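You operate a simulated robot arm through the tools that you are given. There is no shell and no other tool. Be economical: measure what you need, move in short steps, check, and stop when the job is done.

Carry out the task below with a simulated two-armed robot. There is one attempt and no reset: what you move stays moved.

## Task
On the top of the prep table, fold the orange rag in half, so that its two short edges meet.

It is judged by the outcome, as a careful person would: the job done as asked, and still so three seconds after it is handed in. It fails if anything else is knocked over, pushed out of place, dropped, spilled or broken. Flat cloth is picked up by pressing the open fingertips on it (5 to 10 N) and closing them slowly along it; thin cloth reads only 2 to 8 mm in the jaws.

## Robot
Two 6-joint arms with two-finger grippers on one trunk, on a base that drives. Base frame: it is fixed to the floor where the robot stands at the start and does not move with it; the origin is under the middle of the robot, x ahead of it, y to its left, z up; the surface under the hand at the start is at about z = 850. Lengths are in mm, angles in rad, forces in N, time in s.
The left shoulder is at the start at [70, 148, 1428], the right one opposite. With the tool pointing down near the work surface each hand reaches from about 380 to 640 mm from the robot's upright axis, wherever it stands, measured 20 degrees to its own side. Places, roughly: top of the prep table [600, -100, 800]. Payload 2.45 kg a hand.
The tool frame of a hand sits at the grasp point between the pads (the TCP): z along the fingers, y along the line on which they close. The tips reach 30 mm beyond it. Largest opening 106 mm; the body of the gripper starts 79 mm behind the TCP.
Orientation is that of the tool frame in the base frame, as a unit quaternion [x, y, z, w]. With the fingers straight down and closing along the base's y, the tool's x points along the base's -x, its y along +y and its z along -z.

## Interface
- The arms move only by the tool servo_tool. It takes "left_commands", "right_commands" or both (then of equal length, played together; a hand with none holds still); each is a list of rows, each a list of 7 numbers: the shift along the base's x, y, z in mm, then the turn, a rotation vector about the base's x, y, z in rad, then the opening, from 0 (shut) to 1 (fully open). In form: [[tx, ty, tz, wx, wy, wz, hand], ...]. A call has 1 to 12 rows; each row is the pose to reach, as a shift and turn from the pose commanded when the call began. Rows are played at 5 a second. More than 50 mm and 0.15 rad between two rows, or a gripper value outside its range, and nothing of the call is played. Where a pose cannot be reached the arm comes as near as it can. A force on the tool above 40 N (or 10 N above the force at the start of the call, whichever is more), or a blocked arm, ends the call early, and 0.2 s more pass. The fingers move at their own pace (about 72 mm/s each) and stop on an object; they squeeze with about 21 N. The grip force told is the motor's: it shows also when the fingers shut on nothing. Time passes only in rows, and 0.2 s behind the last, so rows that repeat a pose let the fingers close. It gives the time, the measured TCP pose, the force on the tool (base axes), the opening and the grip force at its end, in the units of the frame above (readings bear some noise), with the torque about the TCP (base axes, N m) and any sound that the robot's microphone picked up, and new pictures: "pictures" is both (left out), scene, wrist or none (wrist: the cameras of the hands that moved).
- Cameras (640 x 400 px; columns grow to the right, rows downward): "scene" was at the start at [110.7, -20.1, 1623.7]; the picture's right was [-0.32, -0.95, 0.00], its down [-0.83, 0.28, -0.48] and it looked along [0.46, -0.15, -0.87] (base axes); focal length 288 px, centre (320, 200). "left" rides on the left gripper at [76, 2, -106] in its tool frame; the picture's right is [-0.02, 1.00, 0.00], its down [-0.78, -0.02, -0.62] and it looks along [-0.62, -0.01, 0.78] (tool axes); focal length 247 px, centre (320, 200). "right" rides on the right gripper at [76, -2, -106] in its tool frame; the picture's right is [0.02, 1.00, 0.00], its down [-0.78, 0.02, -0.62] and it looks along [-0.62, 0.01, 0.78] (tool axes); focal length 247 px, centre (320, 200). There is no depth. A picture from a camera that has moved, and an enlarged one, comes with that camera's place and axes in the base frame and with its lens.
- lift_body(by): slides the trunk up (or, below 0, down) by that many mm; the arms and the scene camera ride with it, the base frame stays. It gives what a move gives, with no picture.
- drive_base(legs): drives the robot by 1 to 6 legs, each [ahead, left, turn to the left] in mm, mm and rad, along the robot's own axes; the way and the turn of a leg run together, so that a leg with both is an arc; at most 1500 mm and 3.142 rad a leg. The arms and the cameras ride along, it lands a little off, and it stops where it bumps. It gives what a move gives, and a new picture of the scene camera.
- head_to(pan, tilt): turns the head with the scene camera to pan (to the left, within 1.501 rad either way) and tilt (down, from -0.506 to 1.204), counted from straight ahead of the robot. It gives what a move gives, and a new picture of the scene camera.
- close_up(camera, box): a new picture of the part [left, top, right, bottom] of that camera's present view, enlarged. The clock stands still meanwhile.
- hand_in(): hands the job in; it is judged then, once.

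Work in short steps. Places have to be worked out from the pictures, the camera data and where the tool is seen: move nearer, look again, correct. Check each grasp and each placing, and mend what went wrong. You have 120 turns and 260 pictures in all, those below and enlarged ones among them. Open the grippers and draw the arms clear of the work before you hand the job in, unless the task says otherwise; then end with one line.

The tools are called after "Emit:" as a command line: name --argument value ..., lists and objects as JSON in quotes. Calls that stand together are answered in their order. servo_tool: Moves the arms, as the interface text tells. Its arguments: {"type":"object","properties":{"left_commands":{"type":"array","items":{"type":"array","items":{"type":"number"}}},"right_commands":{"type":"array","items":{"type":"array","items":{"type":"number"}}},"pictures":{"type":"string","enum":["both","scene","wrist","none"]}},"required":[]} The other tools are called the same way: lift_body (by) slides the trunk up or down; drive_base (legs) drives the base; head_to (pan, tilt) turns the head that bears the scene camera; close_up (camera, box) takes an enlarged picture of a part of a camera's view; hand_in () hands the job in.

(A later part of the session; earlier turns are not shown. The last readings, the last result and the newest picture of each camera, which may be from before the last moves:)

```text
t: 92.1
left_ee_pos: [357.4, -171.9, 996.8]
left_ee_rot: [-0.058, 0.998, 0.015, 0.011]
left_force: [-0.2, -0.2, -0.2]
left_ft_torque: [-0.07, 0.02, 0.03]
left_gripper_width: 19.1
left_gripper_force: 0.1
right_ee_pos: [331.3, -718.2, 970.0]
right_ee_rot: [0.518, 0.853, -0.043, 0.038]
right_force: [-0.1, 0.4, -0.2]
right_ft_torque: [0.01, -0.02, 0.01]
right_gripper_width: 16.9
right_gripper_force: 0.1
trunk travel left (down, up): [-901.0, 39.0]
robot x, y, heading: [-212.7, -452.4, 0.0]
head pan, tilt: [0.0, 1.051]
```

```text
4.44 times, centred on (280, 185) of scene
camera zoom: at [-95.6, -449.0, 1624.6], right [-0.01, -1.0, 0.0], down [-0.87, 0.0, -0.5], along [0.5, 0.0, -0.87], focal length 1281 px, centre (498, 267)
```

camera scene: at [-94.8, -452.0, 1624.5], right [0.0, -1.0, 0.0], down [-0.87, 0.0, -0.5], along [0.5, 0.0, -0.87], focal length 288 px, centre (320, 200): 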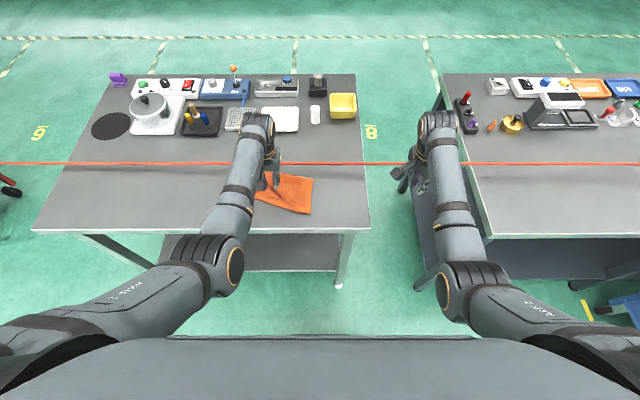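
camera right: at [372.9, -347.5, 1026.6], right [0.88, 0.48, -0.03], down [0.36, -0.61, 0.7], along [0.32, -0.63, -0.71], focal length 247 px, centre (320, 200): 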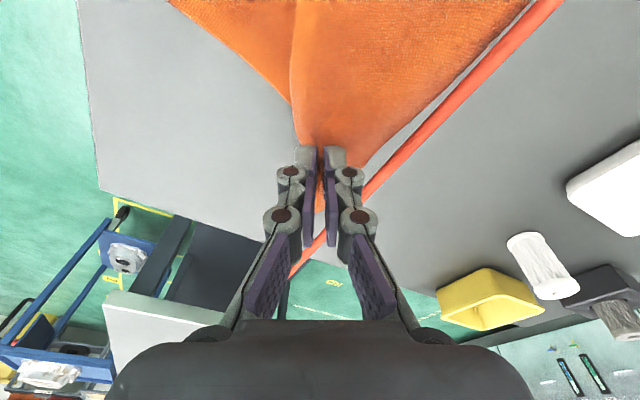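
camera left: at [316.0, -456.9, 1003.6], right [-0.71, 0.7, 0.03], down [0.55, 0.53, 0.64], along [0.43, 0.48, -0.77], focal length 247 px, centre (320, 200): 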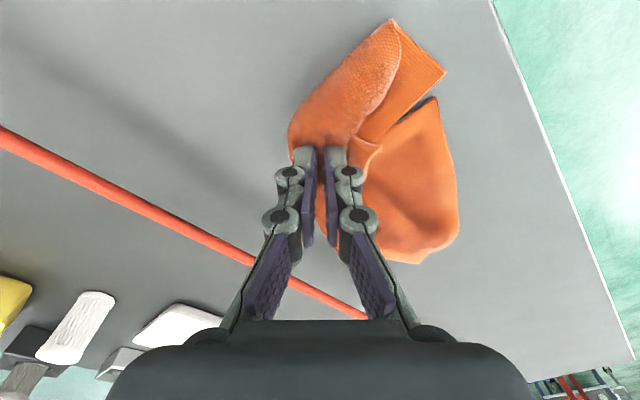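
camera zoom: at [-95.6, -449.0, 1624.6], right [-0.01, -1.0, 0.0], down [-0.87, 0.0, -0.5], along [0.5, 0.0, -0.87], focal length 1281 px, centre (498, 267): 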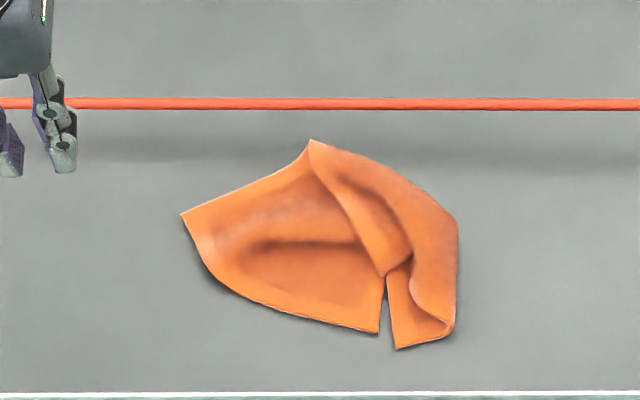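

The cleanest fix now is to open the rag out flat here, in the free space in front of the cord, and fold it again with a proper high arc. The right hand will pinch the loose end near (318,−397) and pull it right. First I'll drive 180 mm left so that is in its natural zone.

Emit:
drive_base --legs '[[0, 180, 0]]'

Emit:
servo_tool --right_commands '[[-3, 30, -10, 0.03, 0, 0, 0.2], [-6, 65, -20, 0.05, 0.05, 0, 0.2], [-8, 100, -30, 0.07, 0.08, 0, 0.2], [-10, 130, -40, 0.07, 0.08, 0, 0.2], [-12, 142, -50, 0.07, 0.08, 0, 0.2]]' --pictures "both"

```text
t: 93.7
left_ee_pos: [358.8, 5.7, 998.6]
left_ee_rot: [-0.058, 0.998, 0.018, 0.011]
left_force: [-1.3, -0.3, -0.6]
left_ft_torque: [0.02, -0.01, 0.01]
left_gripper_width: 18.9
left_gripper_force: 0.0
right_ee_pos: [332.9, -540.6, 968.6]
right_ee_rot: [0.519, 0.853, -0.041, 0.038]
right_force: [-0.3, 0.5, 0.2]
right_ft_torque: [0.02, -0.02, 0.01]
right_gripper_width: 17.1
right_gripper_force: 0.0
trunk travel left (down, up): [-901.0, 39.0]
robot x, y, heading: [-208.4, -269.1, -0.007]
head pan, tilt: [0.0, 1.051]
camera scene: at [-94.8, -274.4, 1624.6], right [-0.01, -1.0, 0.0], down [-0.87, 0.01, -0.5], along [0.5, 0.0, -0.87], focal length 288 px, centre (320, 200)
```

scene: 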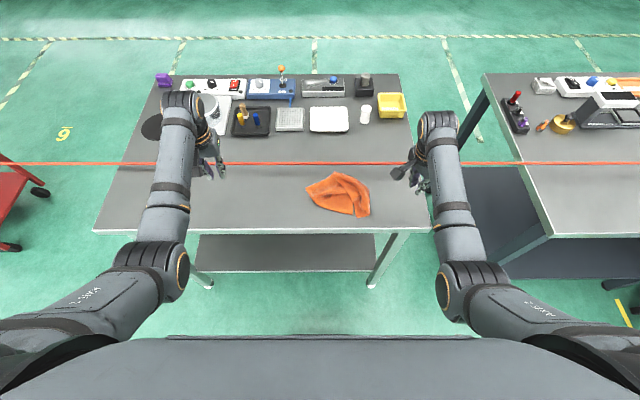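

```text
t: 94.9
left_ee_pos: [359.0, 8.2, 997.0]
left_ee_rot: [-0.059, 0.998, 0.016, 0.011]
left_force: [-0.2, -0.3, -1.0]
left_ft_torque: [-0.01, 0.03, -0.01]
left_gripper_width: 19.1
left_gripper_force: 0.0
right_ee_pos: [320.8, -395.9, 918.5]
right_ee_rot: [0.518, 0.855, -0.032, -0.014]
right_force: [-0.7, 0.5, -0.7]
right_ft_torque: [0.01, 0.0, 0.01]
right_gripper_width: 21.2
right_gripper_force: 0.1
trunk travel left (down, up): [-901.0, 39.0]
robot x, y, heading: [-213.3, -272.5, -0.003]
head pan, tilt: [0.0, 1.051]
camera scene: at [-94.6, -270.4, 1624.6], right [-0.01, -1.0, 0.0], down [-0.87, 0.0, -0.5], along [0.5, 0.0, -0.87], focal length 288 px, centre (320, 200)
camera right: at [289.1, -326.0, 1024.4], right [0.87, 0.48, -0.07], down [0.41, -0.66, 0.63], along [0.25, -0.58, -0.78], focal length 247 px, centre (320, 200)
```

scene: 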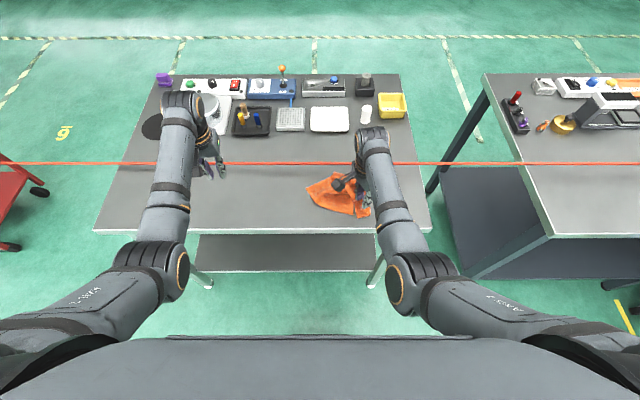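
right: 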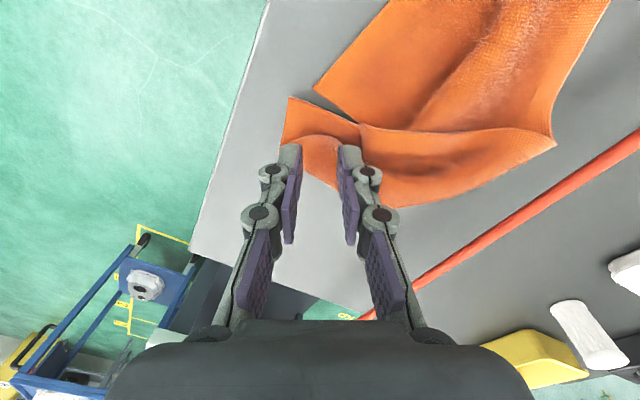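

The loose end is right under the fingers. I'll shift 8 mm onto it, press, and close.

Emit:
servo_tool --right_commands '[[0, 8, -10, 0.03, 0, 0, 0.22], [0, 8, -20, 0.03, 0, 0, 0.22], [0, 8, -29, 0.03, 0, 0, 0.22], [0, 8, -34, 0.03, 0, 0, 0.22], [0, 8, -34, 0.03, 0, 0, 0.16], [0, 8, -34, 0.03, 0, 0, 0.1], [0, 8, -34, 0.03, 0, 0, 0.05], [0, 8, -34, 0.03, 0, 0, 0], [0, 8, -34, 0.03, 0, 0, 0], [0, 8, -24, 0.03, 0, 0, 0]]' --pictures "wrist"

```text
t: 97.1
left_ee_pos: [359.9, 8.1, 996.5]
left_ee_rot: [-0.059, 0.998, 0.017, 0.011]
left_force: [-0.2, -1.3, 0.6]
left_ft_torque: [0.0, 0.0, -0.02]
left_gripper_width: 19.1
left_gripper_force: 0.1
right_ee_pos: [318.4, -389.4, 893.0]
right_ee_rot: [0.518, 0.855, -0.02, -0.022]
right_force: [-0.2, -0.2, 0.3]
right_ft_torque: [0.02, 0.01, -0.05]
right_gripper_width: 6.2
right_gripper_force: 20.9
trunk travel left (down, up): [-901.0, 39.0]
robot x, y, heading: [-211.7, -270.6, -0.007]
head pan, tilt: [0.0, 1.051]
camera right: at [288.0, -321.9, 1001.4], right [0.87, 0.48, -0.06], down [0.42, -0.68, 0.6], along [0.25, -0.55, -0.79], focal length 247 px, centre (320, 200)
```

right: 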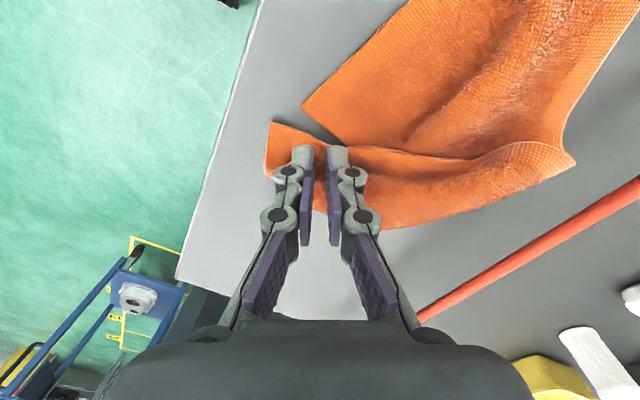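

Gripped (6.2 mm). I'll pull it right by about 150 mm, slightly lifted, to open the rag out.

Emit:
servo_tool --right_commands '[[2, -12, 12, 0, 0, 0, 0], [5, -28, 22, 0, 0, 0, 0], [8, -45, 25, 0, 0, 0, 0], [11, -62, 25, 0, 0, 0, 0], [14, -80, 25, 0, 0, 0, 0], [18, -98, 22, 0, 0, 0, 0], [22, -116, 18, 0, 0, 0, 0], [26, -134, 12, 0, 0, 0, 0], [30, -150, 6, 0, 0, 0, 0]]' --pictures "none"

Emit:
close_up --camera "scene" --box '[280, 140, 440, 240]'

```text
t: 99.1
left_ee_pos: [359.2, 7.9, 997.5]
left_ee_rot: [-0.058, 0.998, 0.016, 0.011]
left_force: [0.2, 0.8, -0.6]
left_ft_torque: [0.0, 0.0, -0.02]
left_gripper_width: 19.0
left_gripper_force: 0.1
right_ee_pos: [351.5, -537.1, 901.2]
right_ee_rot: [0.517, 0.856, -0.019, -0.021]
right_force: [0.0, 0.7, -0.4]
right_ft_torque: [0.01, -0.02, -0.01]
right_gripper_width: 6.0
right_gripper_force: 21.1
trunk travel left (down, up): [-901.0, 39.0]
robot x, y, heading: [-204.1, -273.5, -0.004]
head pan, tilt: [0.0, 1.051]
```

```text
4.00 times, centred on (360, 190) of scene
camera zoom: at [-94.2, -270.8, 1624.5], right [-0.01, -1.0, 0.0], down [-0.87, 0.0, -0.5], along [0.5, 0.0, -0.87], focal length 1153 px, centre (160, 240)
```

zoom: 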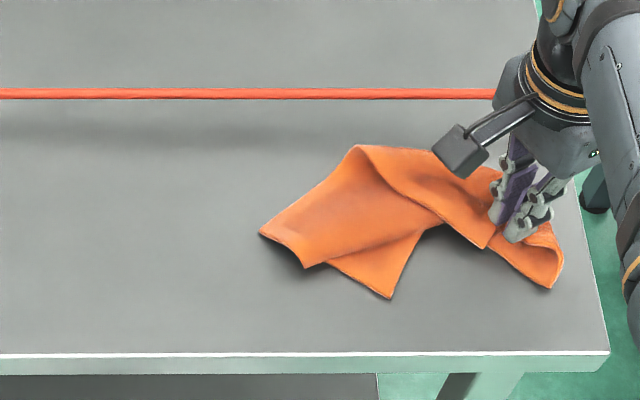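

The rag moved along while opening only partly. I'll lift this end high so the rest hangs and unrolls by gravity, then lay it back down.

Emit:
servo_tool --right_commands '[[0, 10, 30, 0, 0, 0, 0], [0, 20, 60, 0, 0, 0, 0], [0, 30, 90, 0, 0, 0, 0], [0, 40, 120, 0, 0, 0, 0], [0, 50, 145, 0, 0, 0, 0], [0, 60, 165, 0, 0, 0, 0], [0, 60, 165, 0, 0, 0, 0]]' --pictures "scene"

Emit:
close_up --camera "scene" --box '[280, 140, 440, 240]'

```text
t: 100.7
left_ee_pos: [358.5, 7.8, 997.6]
left_ee_rot: [-0.058, 0.998, 0.017, 0.012]
left_force: [0.0, 0.0, -0.4]
left_ft_torque: [0.01, -0.02, 0.02]
left_gripper_width: 19.3
left_gripper_force: 0.1
right_ee_pos: [348.6, -478.9, 1065.6]
right_ee_rot: [0.517, 0.855, -0.021, -0.023]
right_force: [0.4, -0.9, 0.3]
right_ft_torque: [0.03, 0.05, -0.02]
right_gripper_width: 6.0
right_gripper_force: 21.6
trunk travel left (down, up): [-901.0, 39.0]
robot x, y, heading: [-212.1, -269.2, -0.008]
head pan, tilt: [0.0, 1.051]
camera scene: at [-94.6, -270.4, 1624.6], right [-0.01, -1.0, 0.0], down [-0.87, 0.0, -0.5], along [0.5, 0.0, -0.87], focal length 288 px, centre (320, 200)
```

scene: 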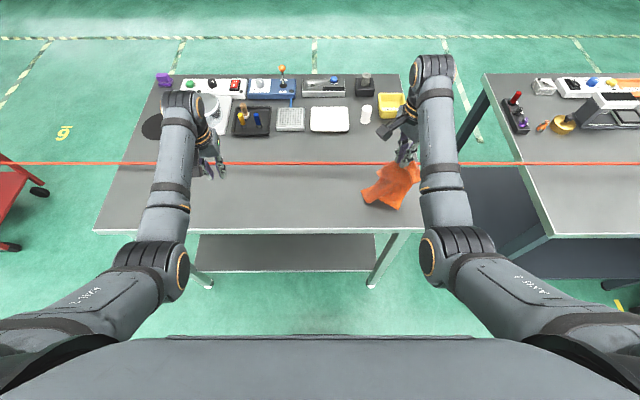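

```text
4.00 times, centred on (360, 190) of scene
camera zoom: at [-94.6, -270.4, 1624.6], right [-0.01, -1.0, 0.0], down [-0.87, 0.0, -0.5], along [0.5, 0.0, -0.87], focal length 1153 px, centre (160, 240)
```

zoom: 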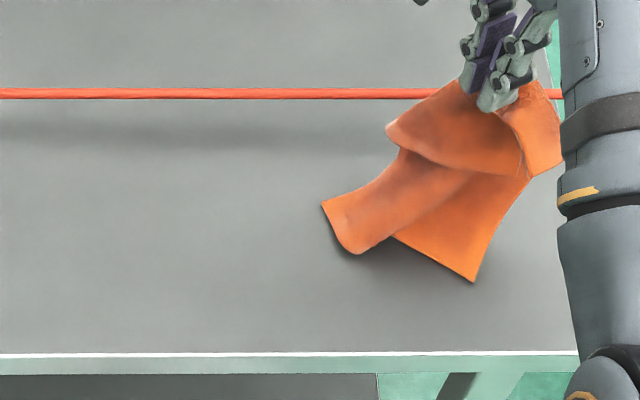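

It hangs nearly unrolled, with its tail on the table. I'll trail it flat by lowering the hand to about 80 mm and driving left along the table, so the tail drags out behind.

Emit:
servo_tool --right_commands '[[-5, 8, -35, 0, 0, 0, 0], [-10, 16, -70, 0, 0, 0, 0], [-15, 24, -105, 0, 0, 0, 0]]' --pictures "none"

Emit:
drive_base --legs '[[0, 180, 0]]'

Emit:
close_up --camera "scene" --box '[300, 140, 500, 265]'

```text
t: 101.5
left_ee_pos: [359.6, 7.9, 998.0]
left_ee_rot: [-0.058, 0.998, 0.017, 0.011]
left_force: [0.0, 0.1, -0.2]
left_ft_torque: [-0.01, -0.01, 0.01]
left_gripper_width: 19.2
left_gripper_force: 0.0
right_ee_pos: [335.7, -454.3, 960.2]
right_ee_rot: [0.517, 0.856, -0.02, -0.023]
right_force: [-0.5, 0.4, -0.2]
right_ft_torque: [-0.03, 0.05, -0.01]
right_gripper_width: 6.1
right_gripper_force: 21.2
trunk travel left (down, up): [-901.0, 39.0]
robot x, y, heading: [-208.8, -269.4, -0.004]
head pan, tilt: [0.0, 1.051]
```

```text
t: 103.0
left_ee_pos: [359.4, 187.8, 998.7]
left_ee_rot: [-0.059, 0.998, 0.017, 0.011]
left_force: [0.3, -0.7, 0.3]
left_ft_torque: [0.04, 0.01, 0.02]
left_gripper_width: 19.1
left_gripper_force: 0.0
right_ee_pos: [336.2, -275.6, 959.9]
right_ee_rot: [0.517, 0.855, -0.02, -0.022]
right_force: [-0.4, -0.5, 0.2]
right_ft_torque: [-0.01, -0.02, -0.02]
right_gripper_width: 6.4
right_gripper_force: 21.1
trunk travel left (down, up): [-901.0, 39.0]
robot x, y, heading: [-212.5, -89.2, -0.002]
head pan, tilt: [0.0, 1.051]
camera scene: at [-93.8, -92.2, 1624.6], right [0.0, -1.0, 0.0], down [-0.87, 0.01, -0.5], along [0.5, 0.0, -0.87], focal length 288 px, centre (320, 200)
```

scene: 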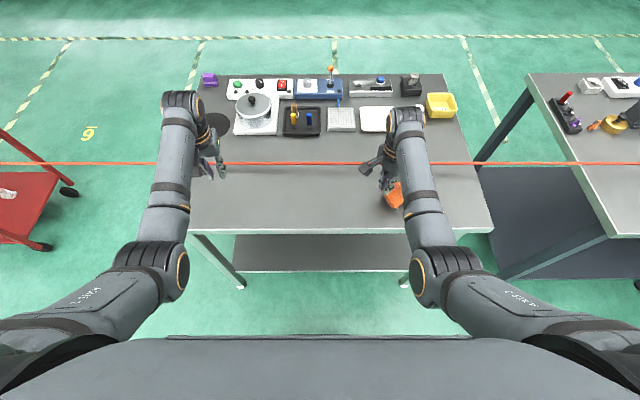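

```text
3.20 times, centred on (400, 202) of scene
camera zoom: at [-93.8, -92.2, 1624.6], right [0.0, -1.0, 0.0], down [-0.87, 0.01, -0.5], along [0.5, 0.0, -0.87], focal length 922 px, centre (64, 192)
```

zoom: 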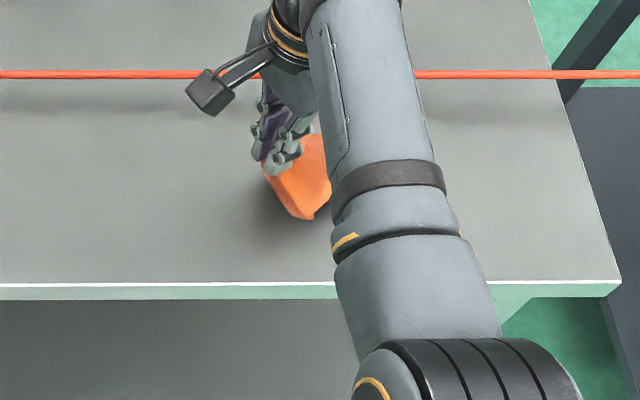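

Next I'll lower it to the table with a little more leftward travel, release, and draw the right hand away for a view.

Emit:
servo_tool --right_commands '[[0, 8, -15, 0, 0, 0, 0], [0, 16, -30, 0, 0, 0, 0], [0, 24, -45, 0, 0, 0, 0], [0, 34, -60, 0, 0, 0, 0], [0, 34, -66, 0, 0, 0, 0], [0, 34, -66, 0, 0, 0, 0.1], [0, 34, -66, 0, 0, 0, 0.25], [0, 36, -40, 0, 0, 0, 0.25], [0, 30, 0, 0, 0, 0, 0.25], [0, 0, 40, 0, 0, 0, 0.25], [0, -45, 60, 0, 0, 0, 0.25], [0, -90, 70, 0, 0, 0, 0.25]]' --pictures "none"

Emit:
servo_tool --right_commands '[[0, -45, 0, 0, 0, 0, 0.25], [0, -90, 0, 0, 0, 0, 0.25], [0, -135, 0, 0, 0, 0, 0.25], [0, -180, 0, 0, 0, 0, 0.25]]' --pictures "none"

Emit:
close_up --camera "scene" --box '[300, 140, 500, 265]'

```text
t: 105.6
left_ee_pos: [359.9, 189.4, 998.1]
left_ee_rot: [-0.06, 0.998, 0.017, 0.013]
left_force: [-0.4, 0.5, 0.1]
left_ft_torque: [0.03, 0.0, 0.03]
left_gripper_width: 19.2
left_gripper_force: 0.2
right_ee_pos: [335.7, -364.2, 1030.6]
right_ee_rot: [0.516, 0.856, -0.018, -0.023]
right_force: [0.0, 0.5, 0.0]
right_ft_torque: [0.02, 0.02, 0.02]
right_gripper_width: 26.6
right_gripper_force: 0.1
trunk travel left (down, up): [-901.0, 39.0]
robot x, y, heading: [-209.5, -91.2, -0.003]
head pan, tilt: [0.0, 1.051]
```

```text
t: 106.6
left_ee_pos: [360.4, 189.1, 997.5]
left_ee_rot: [-0.06, 0.998, 0.017, 0.011]
left_force: [0.3, -0.7, 0.1]
left_ft_torque: [-0.01, 0.0, -0.01]
left_gripper_width: 19.0
left_gripper_force: 0.0
right_ee_pos: [337.2, -544.6, 1029.7]
right_ee_rot: [0.516, 0.856, -0.018, -0.022]
right_force: [0.2, -0.2, 0.5]
right_ft_torque: [0.01, 0.01, 0.01]
right_gripper_width: 26.4
right_gripper_force: 0.1
trunk travel left (down, up): [-901.0, 39.0]
robot x, y, heading: [-206.3, -89.6, -0.007]
head pan, tilt: [0.0, 1.051]
```

```text
3.20 times, centred on (400, 202) of scene
camera zoom: at [-93.7, -90.4, 1624.5], right [0.0, -1.0, 0.0], down [-0.87, 0.0, -0.5], along [0.5, 0.0, -0.87], focal length 922 px, centre (64, 192)
```

zoom: 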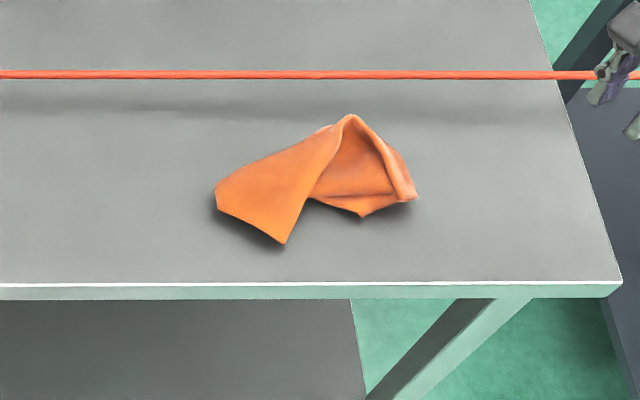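

The rag lies in a saddle shape with its two ends apart. With both hands I can pinch each end and pull outward to flatten it. I'll drive so the rag is centred between the arms.

Emit:
drive_base --legs '[[0, -240, 0]]'

Emit:
servo_tool --left_commands '[[-6, -35, -15, 0, 0, 0, 0.25], [-12, -70, -30, 0, 0, 0, 0.25], [-18, -110, -45, 0, 0, 0, 0.25], [-24, -150, -60, 0, 0, 0, 0.25], [-28, -185, -72, 0, 0, 0, 0.25], [-30, -205, -80, 0, 0, 0, 0.25], [-30, -205, -80, 0, 0, 0, 0.25], [-30, -205, -80, 0, 0, 0, 0.25]]' --right_commands '[[5, 45, -15, 0, 0, 0, 0.25], [8, 92, -20, 0, 0, 0, 0.25], [10, 140, -30, 0, 0, 0, 0.25], [12, 188, -40, 0, 0, 0, 0.25], [14, 235, -55, 0, 0, 0, 0.25], [16, 280, -70, 0, 0, 0, 0.25], [16, 320, -85, 0, 0, 0, 0.25], [16, 355, -100, 0, 0, 0, 0.25]]' --pictures "both"

```text
t: 108.3
left_ee_pos: [359.2, -47.1, 997.6]
left_ee_rot: [-0.06, 0.998, 0.016, 0.011]
left_force: [0.9, 0.0, 0.0]
left_ft_torque: [0.0, -0.01, -0.01]
left_gripper_width: 19.2
left_gripper_force: 0.1
right_ee_pos: [336.0, -778.7, 1032.0]
right_ee_rot: [0.517, 0.856, -0.021, -0.021]
right_force: [0.9, 0.3, -0.3]
right_ft_torque: [-0.01, 0.02, 0.0]
right_gripper_width: 26.3
right_gripper_force: 0.0
trunk travel left (down, up): [-901.0, 39.0]
robot x, y, heading: [-209.1, -324.7, -0.006]
head pan, tilt: [0.0, 1.051]
camera scene: at [-94.9, -324.2, 1624.6], right [0.0, -1.0, 0.0], down [-0.87, 0.0, -0.5], along [0.5, 0.0, -0.87], focal length 288 px, centre (320, 200)
```

scene: 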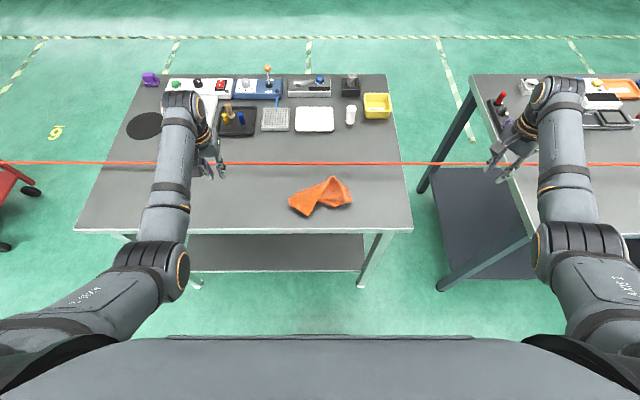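

```text
t: 110.3
left_ee_pos: [334.9, -212.5, 912.6]
left_ee_rot: [-0.072, 0.996, 0.045, 0.015]
left_force: [0.0, -0.9, -0.2]
left_ft_torque: [0.03, 0.0, 0.0]
left_gripper_width: 26.4
left_gripper_force: 0.1
right_ee_pos: [351.4, -425.8, 929.1]
right_ee_rot: [0.517, 0.856, -0.019, -0.021]
right_force: [0.4, 0.1, 0.0]
right_ft_torque: [-0.02, 0.0, 0.01]
right_gripper_width: 26.5
right_gripper_force: 0.1
trunk travel left (down, up): [-901.0, 39.0]
robot x, y, heading: [-211.5, -327.8, -0.007]
head pan, tilt: [0.0, 1.051]
stopped in row 8 (left hand): the arm was blocked; the commanded pose is now the measured one
camera scene: at [-94.8, -327.4, 1624.6], right [0.0, -1.0, 0.0], down [-0.87, 0.0, -0.5], along [0.5, 0.0, -0.87], focal length 288 px, centre (320, 200)
camera right: at [321.0, -358.7, 1037.8], right [0.87, 0.48, -0.06], down [0.41, -0.68, 0.61], along [0.26, -0.55, -0.79], focal length 247 px, centre (320, 200)
camera left: at [256.8, -230.1, 1014.6], right [-0.12, 0.99, 0.09], down [0.76, 0.04, 0.65], along [0.63, 0.15, -0.76], focal length 247 px, centre (320, 200)
```

scene: 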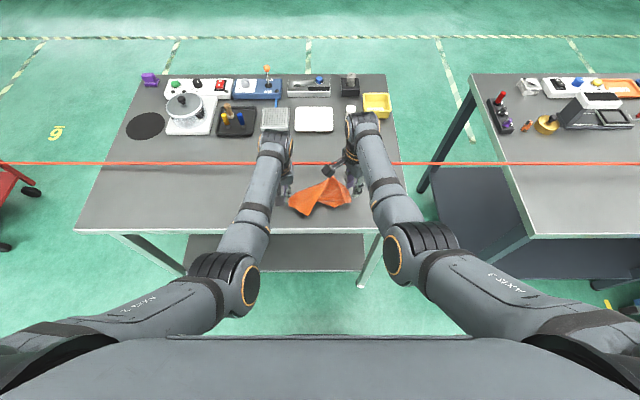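
right: 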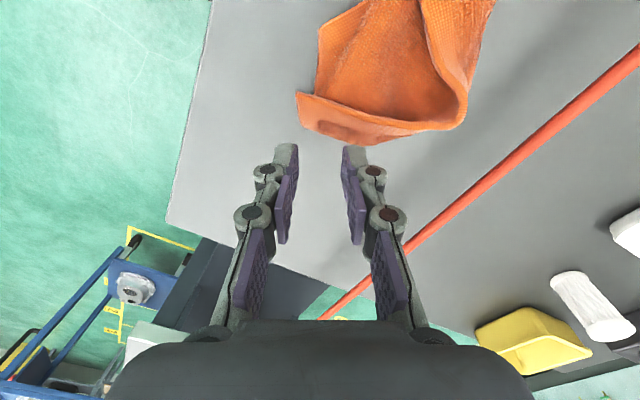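
left: 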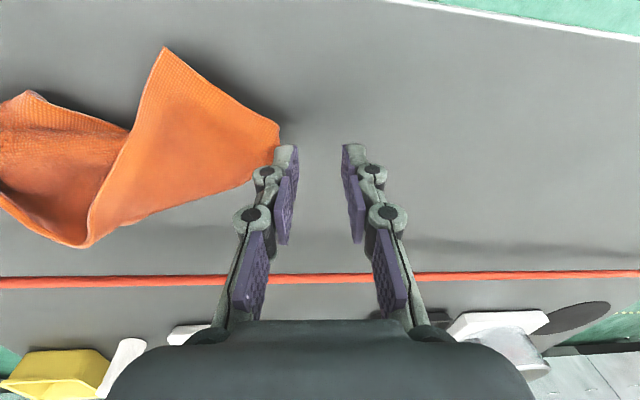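

The left arm stops at its inward limit here, but the right hand is right at the curled right end. I'll turn its jaws to close along y across the standing lip at about (350,−412), pinch it, and later hang the rag high to shake it out.

Emit:
servo_tool --left_commands '[[5, 25, 20, 0, 0, 0, 0.25], [10, 60, 50, 0, 0, 0, 0.25], [15, 100, 60, 0, 0, 0, 0.25], [15, 130, 60, 0, 0, 0, 0.25], [15, 130, 60, 0, 0, 0, 0.25], [15, 130, 60, 0, 0, 0, 0.25], [15, 130, 60, 0, 0, 0, 0.25], [15, 130, 60, 0, 0, 0, 0.25], [15, 130, 60, 0, 0, 0, 0.25], [15, 130, 60, 0, 0, 0, 0.25]]' --right_commands '[[0, 2, 0, 0, 0, 0.14, 0.35], [0, 4, 0, 0, 0, 0.28, 0.35], [0, 6, 0, 0, 0, 0.42, 0.35], [0, 8, 0, 0, 0, 0.56, 0.35], [0, 10, 0, 0, 0, 0.7, 0.35], [0, 12, 0, 0, 0, 0.84, 0.35], [0, 13, -15, 0, 0, 0.95, 0.35], [0, 13, -28, 0, 0, 0.95, 0.35], [0, 13, -38, 0, 0, 0.95, 0.35], [0, 13, -42, 0, 0, 0.95, 0.35]]' --pictures "wrist"

```text
t: 112.5
left_ee_pos: [346.0, -82.1, 971.5]
left_ee_rot: [-0.072, 0.996, 0.044, 0.015]
left_force: [0.1, 0.1, -0.1]
left_ft_torque: [-0.01, 0.02, 0.02]
left_gripper_width: 26.4
left_gripper_force: 0.1
right_ee_pos: [351.7, -410.4, 890.0]
right_ee_rot: [0.069, 0.997, -0.027, -0.009]
right_force: [0.7, 4.6, 13.1]
right_ft_torque: [0.37, -0.01, 0.02]
right_gripper_width: 42.1
right_gripper_force: 2.9
trunk travel left (down, up): [-901.0, 39.0]
robot x, y, heading: [-209.9, -328.0, -0.005]
head pan, tilt: [0.0, 1.051]
camera right: at [277.8, -397.4, 997.6], right [0.11, 0.99, -0.06], down [0.79, -0.06, 0.61], along [0.6, -0.11, -0.79], focal length 247 px, centre (320, 200)
camera left: at [268.6, -99.8, 1075.0], right [-0.12, 0.99, 0.08], down [0.76, 0.04, 0.65], along [0.63, 0.14, -0.76], focal length 247 px, centre (320, 200)
```

right: 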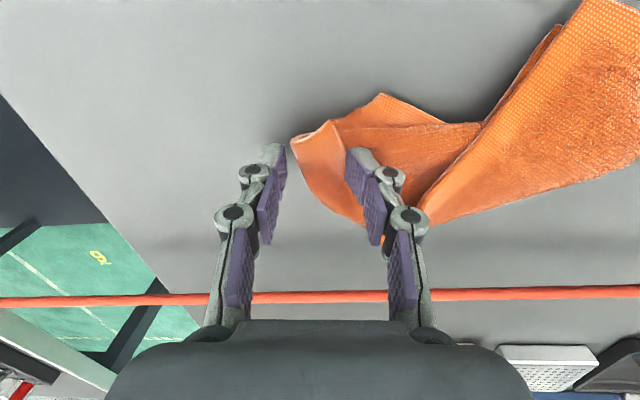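
left: 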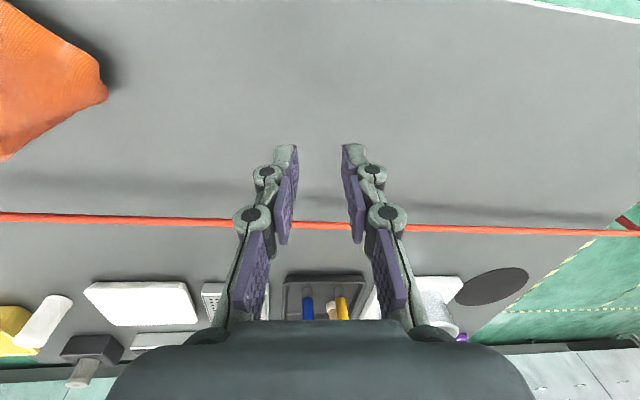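

The lip stands right between the fingers. I'll close on it, then lift to see what it holds.

Emit:
servo_tool --right_commands '[[0, 0, 0, 0, 0, 0, 0.25], [0, 0, 0, 0, 0, 0, 0.15], [0, 0, 0, 0, 0, 0, 0.07], [0, 0, 0, 0, 0, 0, 0], [0, 0, 0, 0, 0, 0, 0], [0, 0, 20, 0, 0, 0, 0], [0, -3, 50, 0, 0, 0, 0], [0, -6, 85, 0, 0, 0, 0], [0, -10, 120, 0, 0, 0, 0], [0, -14, 150, 0, 0, 0, 0], [0, -18, 175, 0, 0, 0, 0]]' --pictures "wrist"

Emit:
close_up --camera "scene" --box '[260, 120, 420, 240]'

```text
t: 115.0
left_ee_pos: [347.8, -83.7, 970.6]
left_ee_rot: [-0.071, 0.996, 0.043, 0.014]
left_force: [-0.2, 0.2, 0.1]
left_ft_torque: [-0.02, -0.01, 0.0]
left_gripper_width: 26.5
left_gripper_force: 0.1
right_ee_pos: [352.2, -437.2, 1060.7]
right_ee_rot: [0.07, 0.997, -0.033, -0.01]
right_force: [-0.7, -0.6, -0.6]
right_ft_torque: [0.08, -0.03, -0.01]
right_gripper_width: 5.9
right_gripper_force: 21.1
trunk travel left (down, up): [-901.0, 39.0]
robot x, y, heading: [-210.5, -327.2, -0.006]
head pan, tilt: [0.0, 1.051]
camera right: at [278.5, -422.3, 1169.9], right [0.12, 0.99, -0.07], down [0.79, -0.06, 0.61], along [0.6, -0.12, -0.79], focal length 247 px, centre (320, 200)
```

right: 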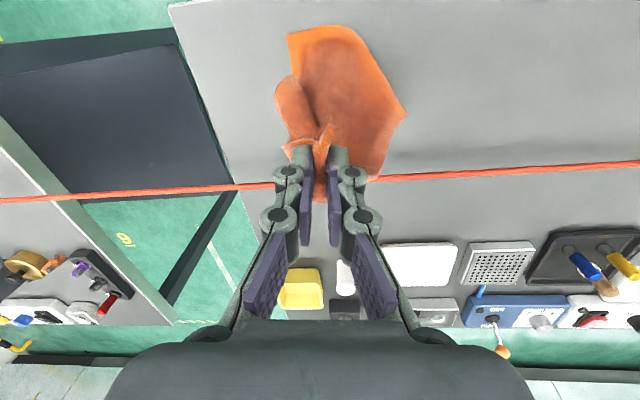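

```text
3.33 times, centred on (340, 180) of scene
camera zoom: at [-95.2, -326.7, 1624.6], right [0.0, -1.0, 0.0], down [-0.87, 0.0, -0.5], along [0.5, 0.0, -0.87], focal length 961 px, centre (253, 267)
```

zoom: 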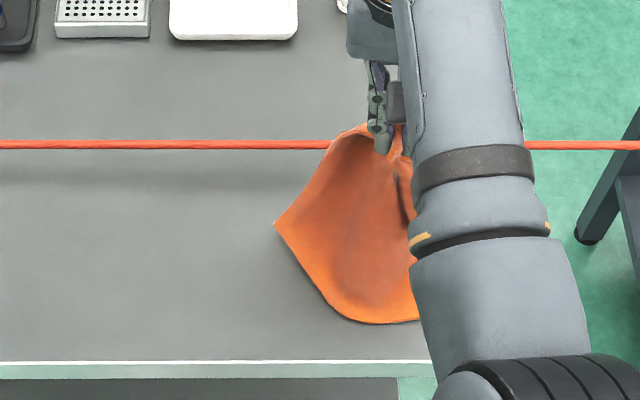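

It hangs almost fully unrolled now. I'll swing it left by driving and come part-way back so the tail trails to the left, then lay it down while moving right.

Emit:
drive_base --legs '[[0, 210, 0], [0, -90, 0]]'

Emit:
close_up --camera "scene" --box '[260, 120, 420, 240]'

```text
t: 117.3
left_ee_pos: [348.6, 39.9, 970.4]
left_ee_rot: [-0.072, 0.996, 0.043, 0.014]
left_force: [0.7, 0.9, 0.1]
left_ft_torque: [-0.02, -0.02, 0.02]
left_gripper_width: 26.4
left_gripper_force: 0.1
right_ee_pos: [353.9, -312.7, 1061.8]
right_ee_rot: [0.072, 0.997, -0.034, -0.01]
right_force: [0.2, -0.1, 0.2]
right_ft_torque: [0.06, 0.0, -0.01]
right_gripper_width: 6.1
right_gripper_force: 20.9
trunk travel left (down, up): [-901.0, 39.0]
robot x, y, heading: [-209.6, -209.4, -0.002]
head pan, tilt: [0.0, 1.051]
camera scene: at [-94.1, -200.6, 1624.5], right [-0.01, -1.0, 0.0], down [-0.87, 0.0, -0.5], along [0.5, -0.01, -0.87], focal length 288 px, centre (320, 200)
```

scene: 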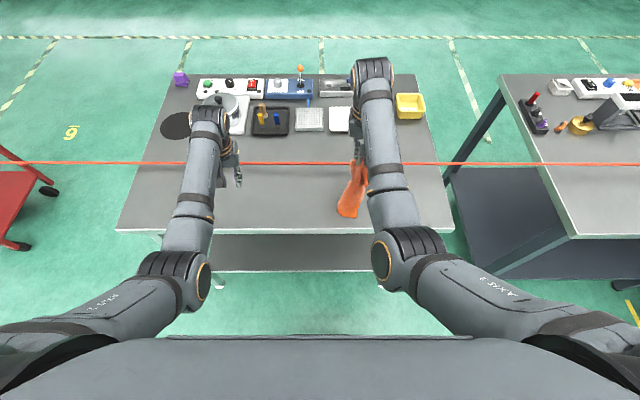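

```text
3.33 times, centred on (340, 180) of scene
camera zoom: at [-94.1, -200.6, 1624.5], right [-0.01, -1.0, 0.0], down [-0.87, 0.0, -0.5], along [0.5, -0.01, -0.87], focal length 961 px, centre (253, 267)
```

zoom: 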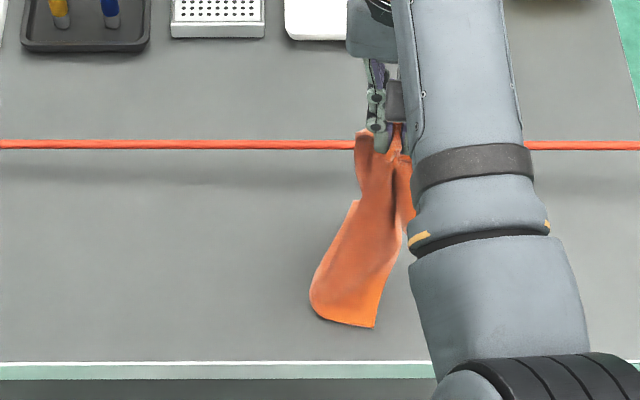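

The tail now trails left. I'll lay it down by lowering while moving right along a sloping path.

Emit:
servo_tool --right_commands '[[0, -8, -10, 0, 0, 0, 0], [0, -18, -22, 0, 0, 0, 0], [0, -30, -36, 0, 0, 0, 0], [0, -44, -50, 0, 0, 0, 0], [0, -60, -66, 0, 0, 0, 0], [0, -78, -82, 0, 0, 0, 0], [0, -98, -98, 0, 0, 0, 0], [0, -120, -114, 0, 0, 0, 0], [0, -144, -130, 0, 0, 0, 0], [0, -168, -146, 0, 0, 0, 0], [0, -192, -160, 0, 0, 0, 0], [0, -214, -170, 0, 0, 0, 0]]' --pictures "none"

Emit:
close_up --camera "scene" --box '[300, 130, 480, 240]'

```text
t: 119.9
left_ee_pos: [348.3, 37.0, 972.1]
left_ee_rot: [-0.072, 0.996, 0.044, 0.014]
left_force: [0.5, 0.0, -0.1]
left_ft_torque: [0.0, -0.04, 0.01]
left_gripper_width: 26.4
left_gripper_force: 0.0
right_ee_pos: [353.7, -528.9, 893.9]
right_ee_rot: [0.071, 0.997, -0.03, -0.008]
right_force: [0.0, 1.4, 4.3]
right_ft_torque: [0.08, 0.02, -0.01]
right_gripper_width: 6.1
right_gripper_force: 20.4
trunk travel left (down, up): [-901.0, 39.0]
robot x, y, heading: [-209.5, -209.3, 0.0]
head pan, tilt: [0.0, 1.051]
```

```text
3.56 times, centred on (390, 185) of scene
camera zoom: at [-94.9, -205.8, 1624.7], right [-0.01, -1.0, 0.0], down [-0.87, 0.01, -0.5], along [0.5, 0.0, -0.87], focal length 1025 px, centre (71, 253)
```

zoom: 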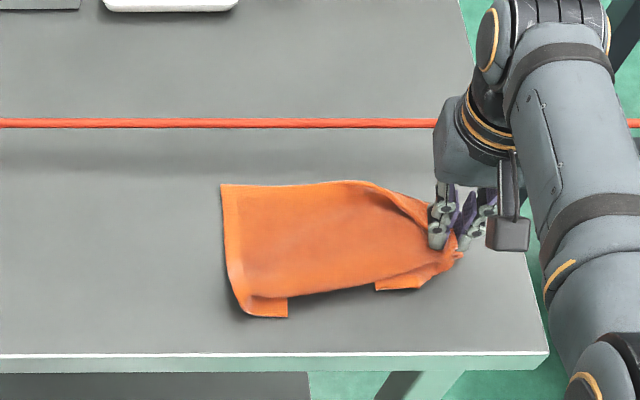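

That laid out very well: the left short edge is straight, with only the near long side tucked under a bit. I'll release, withdraw, and look closely.

Emit:
servo_tool --right_commands '[[0, 0, 0, 0, 0, 0, 0.1], [0, 0, 0, 0, 0, 0, 0.25], [0, -2, 30, 0, 0, 0, 0.25], [0, -20, 70, 0, 0, 0, 0.25], [0, -60, 90, 0, 0, 0, 0.25], [0, -105, 90, 0, 0, 0, 0.25], [0, -150, 90, 0, 0, 0, 0.25]]' --pictures "none"

Emit:
close_up --camera "scene" --box '[340, 160, 450, 230]'

```text
t: 121.5
left_ee_pos: [349.4, 35.9, 971.8]
left_ee_rot: [-0.072, 0.996, 0.044, 0.014]
left_force: [-0.2, 0.6, -0.1]
left_ft_torque: [0.04, 0.05, 0.01]
left_gripper_width: 26.4
left_gripper_force: 0.2
right_ee_pos: [353.2, -681.1, 982.5]
right_ee_rot: [0.072, 0.997, -0.031, -0.009]
right_force: [-0.3, -0.7, -0.6]
right_ft_torque: [0.0, -0.02, 0.0]
right_gripper_width: 26.5
right_gripper_force: 0.0
trunk travel left (down, up): [-901.0, 39.0]
robot x, y, heading: [-210.8, -205.6, -0.001]
head pan, tilt: [0.0, 1.051]
```

```text
5.71 times, centred on (395, 195) of scene
camera zoom: at [-94.3, -207.1, 1624.5], right [-0.01, -1.0, 0.0], down [-0.87, 0.01, -0.5], along [0.5, 0.0, -0.87], focal length 1647 px, centre (-109, 229)
```

zoom: 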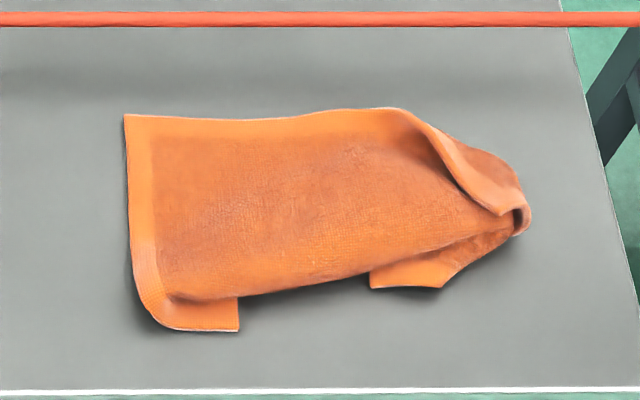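

Nearly flat; only the near side is tucked under and the far-right corner is curled. I'll repeat the hang-and-lay from the other end: the left hand pinches the left short edge at its middle, about (365,−362), lifts high so everything unrolls, then lays toward the left. I'm driving to bring the left arm into its zone.

Emit:
drive_base --legs '[[0, -285, 0]]'

Emit:
servo_tool --left_commands '[[4, -20, -15, 0.08, 0, -0.07, 0.22], [8, -45, -30, 0.08, 0, -0.14, 0.22], [12, -75, -45, 0.08, 0, -0.14, 0.22], [14, -95, -58, 0.08, 0, -0.14, 0.22], [15, -112, -66, 0.08, 0, -0.14, 0.22]]' --pictures "wrist"

```text
t: 123.5
left_ee_pos: [347.1, -246.7, 970.8]
left_ee_rot: [-0.072, 0.996, 0.043, 0.014]
left_force: [0.1, 0.4, 0.5]
left_ft_torque: [0.02, -0.01, 0.02]
left_gripper_width: 26.5
left_gripper_force: 0.0
right_ee_pos: [352.7, -963.8, 983.7]
right_ee_rot: [0.071, 0.997, -0.033, -0.009]
right_force: [-0.2, 0.0, -0.2]
right_ft_torque: [-0.02, 0.01, -0.01]
right_gripper_width: 26.6
right_gripper_force: 0.0
trunk travel left (down, up): [-901.0, 39.0]
robot x, y, heading: [-208.8, -491.5, -0.003]
head pan, tilt: [0.0, 1.051]
camera scene: at [-96.1, -488.9, 1624.6], right [-0.01, -1.0, 0.0], down [-0.87, 0.0, -0.5], along [0.5, 0.0, -0.87], focal length 288 px, centre (320, 200)
```

scene: 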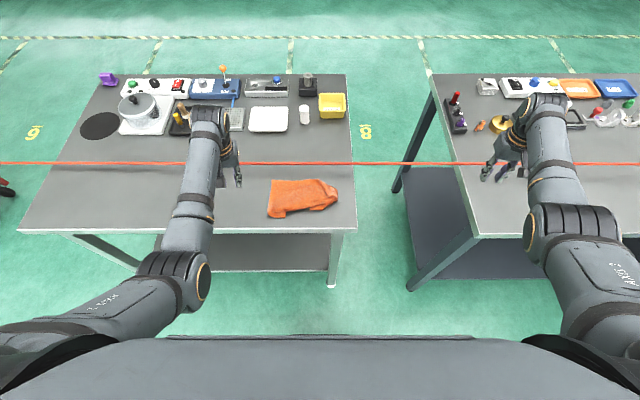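

```text
t: 124.7
left_ee_pos: [360.8, -360.4, 904.4]
left_ee_rot: [-0.001, 0.996, 0.084, 0.019]
left_force: [-0.4, -0.2, -0.2]
left_ft_torque: [0.02, 0.01, -0.03]
left_gripper_width: 23.2
left_gripper_force: 0.0
right_ee_pos: [353.1, -966.4, 983.4]
right_ee_rot: [0.071, 0.997, -0.031, -0.009]
right_force: [0.6, 0.8, 0.2]
right_ft_torque: [0.02, -0.03, 0.01]
right_gripper_width: 26.4
right_gripper_force: 0.0
trunk travel left (down, up): [-901.0, 39.0]
robot x, y, heading: [-209.3, -491.1, -0.004]
head pan, tilt: [0.0, 1.051]
camera left: at [281.5, -374.8, 1006.7], right [0.02, 0.99, 0.17], down [0.76, -0.12, 0.64], along [0.65, 0.12, -0.75], focal length 247 px, centre (320, 200)
```

left: 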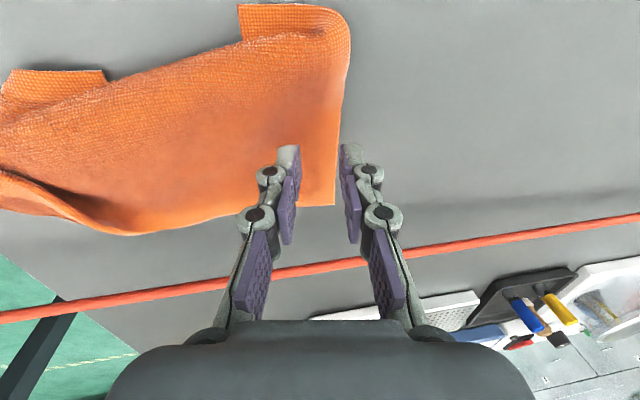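

The hand is slightly tilted (I corrected the wrong way). I'll straighten it, then press and close about 22 mm inside the left edge.

Emit:
servo_tool --left_commands '[[0, 0, 4, -0.08, 0.02, 0, 0.22], [0, 0, 4, -0.167, 0.04, 0, 0.22], [0, 0, -8, -0.167, 0.04, 0, 0.22], [0, 0, -16, -0.167, 0.04, 0, 0.22], [0, 0, -20, -0.167, 0.04, 0, 0.22], [0, 0, -21, -0.167, 0.04, 0, 0.22]]' --pictures "wrist"

```text
t: 126.1
left_ee_pos: [362.2, -360.1, 885.3]
left_ee_rot: [-0.002, 1.0, 0.0, 0.0]
left_force: [1.3, 0.4, 0.7]
left_ft_torque: [-0.01, 0.02, 0.01]
left_gripper_width: 23.1
left_gripper_force: 0.0
right_ee_pos: [352.2, -965.9, 983.6]
right_ee_rot: [0.071, 0.997, -0.031, -0.01]
right_force: [-0.3, -0.7, 0.9]
right_ft_torque: [-0.02, -0.01, 0.01]
right_gripper_width: 26.4
right_gripper_force: 0.2
trunk travel left (down, up): [-901.0, 39.0]
robot x, y, heading: [-213.6, -490.3, -0.005]
head pan, tilt: [0.0, 1.051]
camera left: at [285.9, -357.2, 990.4], right [0.02, 1.0, 0.0], down [0.78, -0.01, 0.62], along [0.62, -0.01, -0.78], focal length 247 px, centre (320, 200)
```

left: 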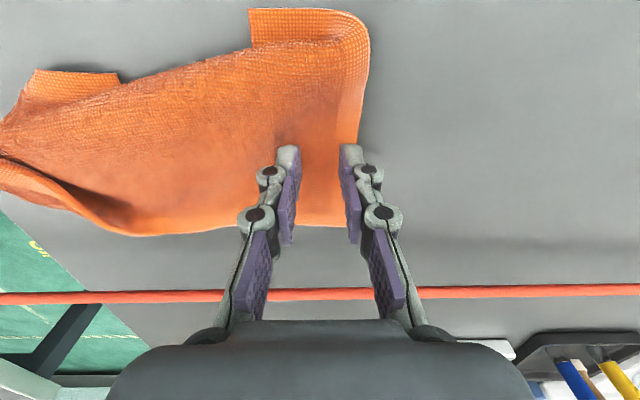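

Well placed in y. The true middle of that edge, counting the tucked part, is at about x=338, so I'll hop there, press, and close.

Emit:
servo_tool --left_commands '[[0, 0, 8, 0, 0, 0, 0.22], [-24, 0, 8, 0, 0, 0, 0.22], [-24, 0, 0, 0, 0, 0, 0.22], [-24, 0, -3, 0, 0, 0, 0.22], [-24, 0, -3, 0, 0, 0, 0.16], [-24, 0, -3, 0, 0, 0, 0.11], [-24, 0, -3, 0, 0, 0, 0.06], [-24, 0, -3, 0, 0, 0, 0.02], [-24, 0, -3, 0, 0, 0, 0], [-24, 0, -3, 0, 0, 0, 0], [-24, 0, 8, 0, 0, 0, 0]]' --pictures "wrist"

```text
t: 128.5
left_ee_pos: [337.4, -361.1, 891.4]
left_ee_rot: [-0.001, 1.0, -0.001, -0.002]
left_force: [-0.2, -0.4, 1.0]
left_ft_torque: [0.02, -0.02, -0.01]
left_gripper_width: 2.9
left_gripper_force: 21.0
right_ee_pos: [352.3, -964.9, 982.8]
right_ee_rot: [0.071, 0.997, -0.032, -0.009]
right_force: [0.4, -0.5, -0.8]
right_ft_torque: [-0.05, 0.02, -0.01]
right_gripper_width: 26.5
right_gripper_force: 0.0
trunk travel left (down, up): [-901.0, 39.0]
robot x, y, heading: [-212.4, -491.5, -0.005]
head pan, tilt: [0.0, 1.051]
camera left: at [261.6, -356.9, 997.5], right [0.02, 1.0, 0.0], down [0.78, -0.01, 0.62], along [0.62, -0.01, -0.78], focal length 247 px, centre (320, 200)
```

left: 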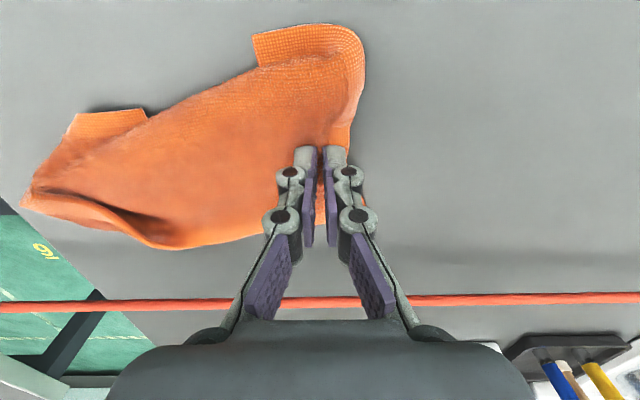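

Gripped at the edge's middle (2.9 mm). I'll lift high so the rag hangs and unrolls, adding the trunk's last 39 mm.

Emit:
servo_tool --left_commands '[[3, 2, 30, 0, 0, 0, 0], [6, 4, 60, 0, 0, 0, 0], [9, 8, 90, 0, 0, 0, 0], [12, 12, 120, 0, 0, 0, 0], [15, 16, 145, 0, 0, 0, 0], [18, 20, 165, 0, 0, 0, 0], [20, 20, 175, 0, 0, 0, 0]]' --pictures "none"

Emit:
lift_body --by 38

Emit:
close_up --camera "scene" --box '[180, 110, 360, 240]'

```text
t: 130.1
left_ee_pos: [357.9, -338.8, 1067.6]
left_ee_rot: [-0.001, 1.0, -0.001, 0.0]
left_force: [-0.4, -0.1, -0.1]
left_ft_torque: [0.02, 0.0, 0.02]
left_gripper_width: 3.5
left_gripper_force: 21.2
right_ee_pos: [352.3, -965.8, 983.0]
right_ee_rot: [0.071, 0.997, -0.032, -0.009]
right_force: [0.0, 0.5, 0.2]
right_ft_torque: [-0.04, 0.0, 0.02]
right_gripper_width: 26.5
right_gripper_force: 0.0
trunk travel left (down, up): [-901.0, 39.0]
robot x, y, heading: [-209.8, -490.5, -0.009]
head pan, tilt: [0.0, 1.051]
```

```text
t: 130.9
left_ee_pos: [358.0, -338.9, 1105.5]
left_ee_rot: [-0.001, 1.0, -0.001, -0.001]
left_force: [-0.8, -0.3, -0.6]
left_ft_torque: [-0.02, 0.03, 0.01]
left_gripper_width: 3.1
left_gripper_force: 21.6
right_ee_pos: [353.4, -966.3, 1021.2]
right_ee_rot: [0.071, 0.997, -0.032, -0.009]
right_force: [0.0, 0.9, -0.3]
right_ft_torque: [0.01, 0.0, 0.0]
right_gripper_width: 26.6
right_gripper_force: 0.0
trunk travel left (down, up): [-939.0, 1.0]
robot x, y, heading: [-213.8, -496.1, -0.007]
head pan, tilt: [0.0, 1.051]
```

```text
3.08 times, centred on (270, 175) of scene
camera zoom: at [-95.7, -491.4, 1662.6], right [-0.01, -1.0, 0.0], down [-0.87, 0.01, -0.5], along [0.5, 0.0, -0.87], focal length 887 px, centre (474, 277)
```

zoom: 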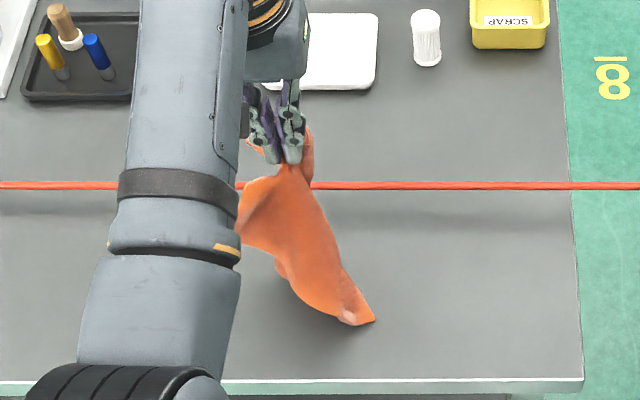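

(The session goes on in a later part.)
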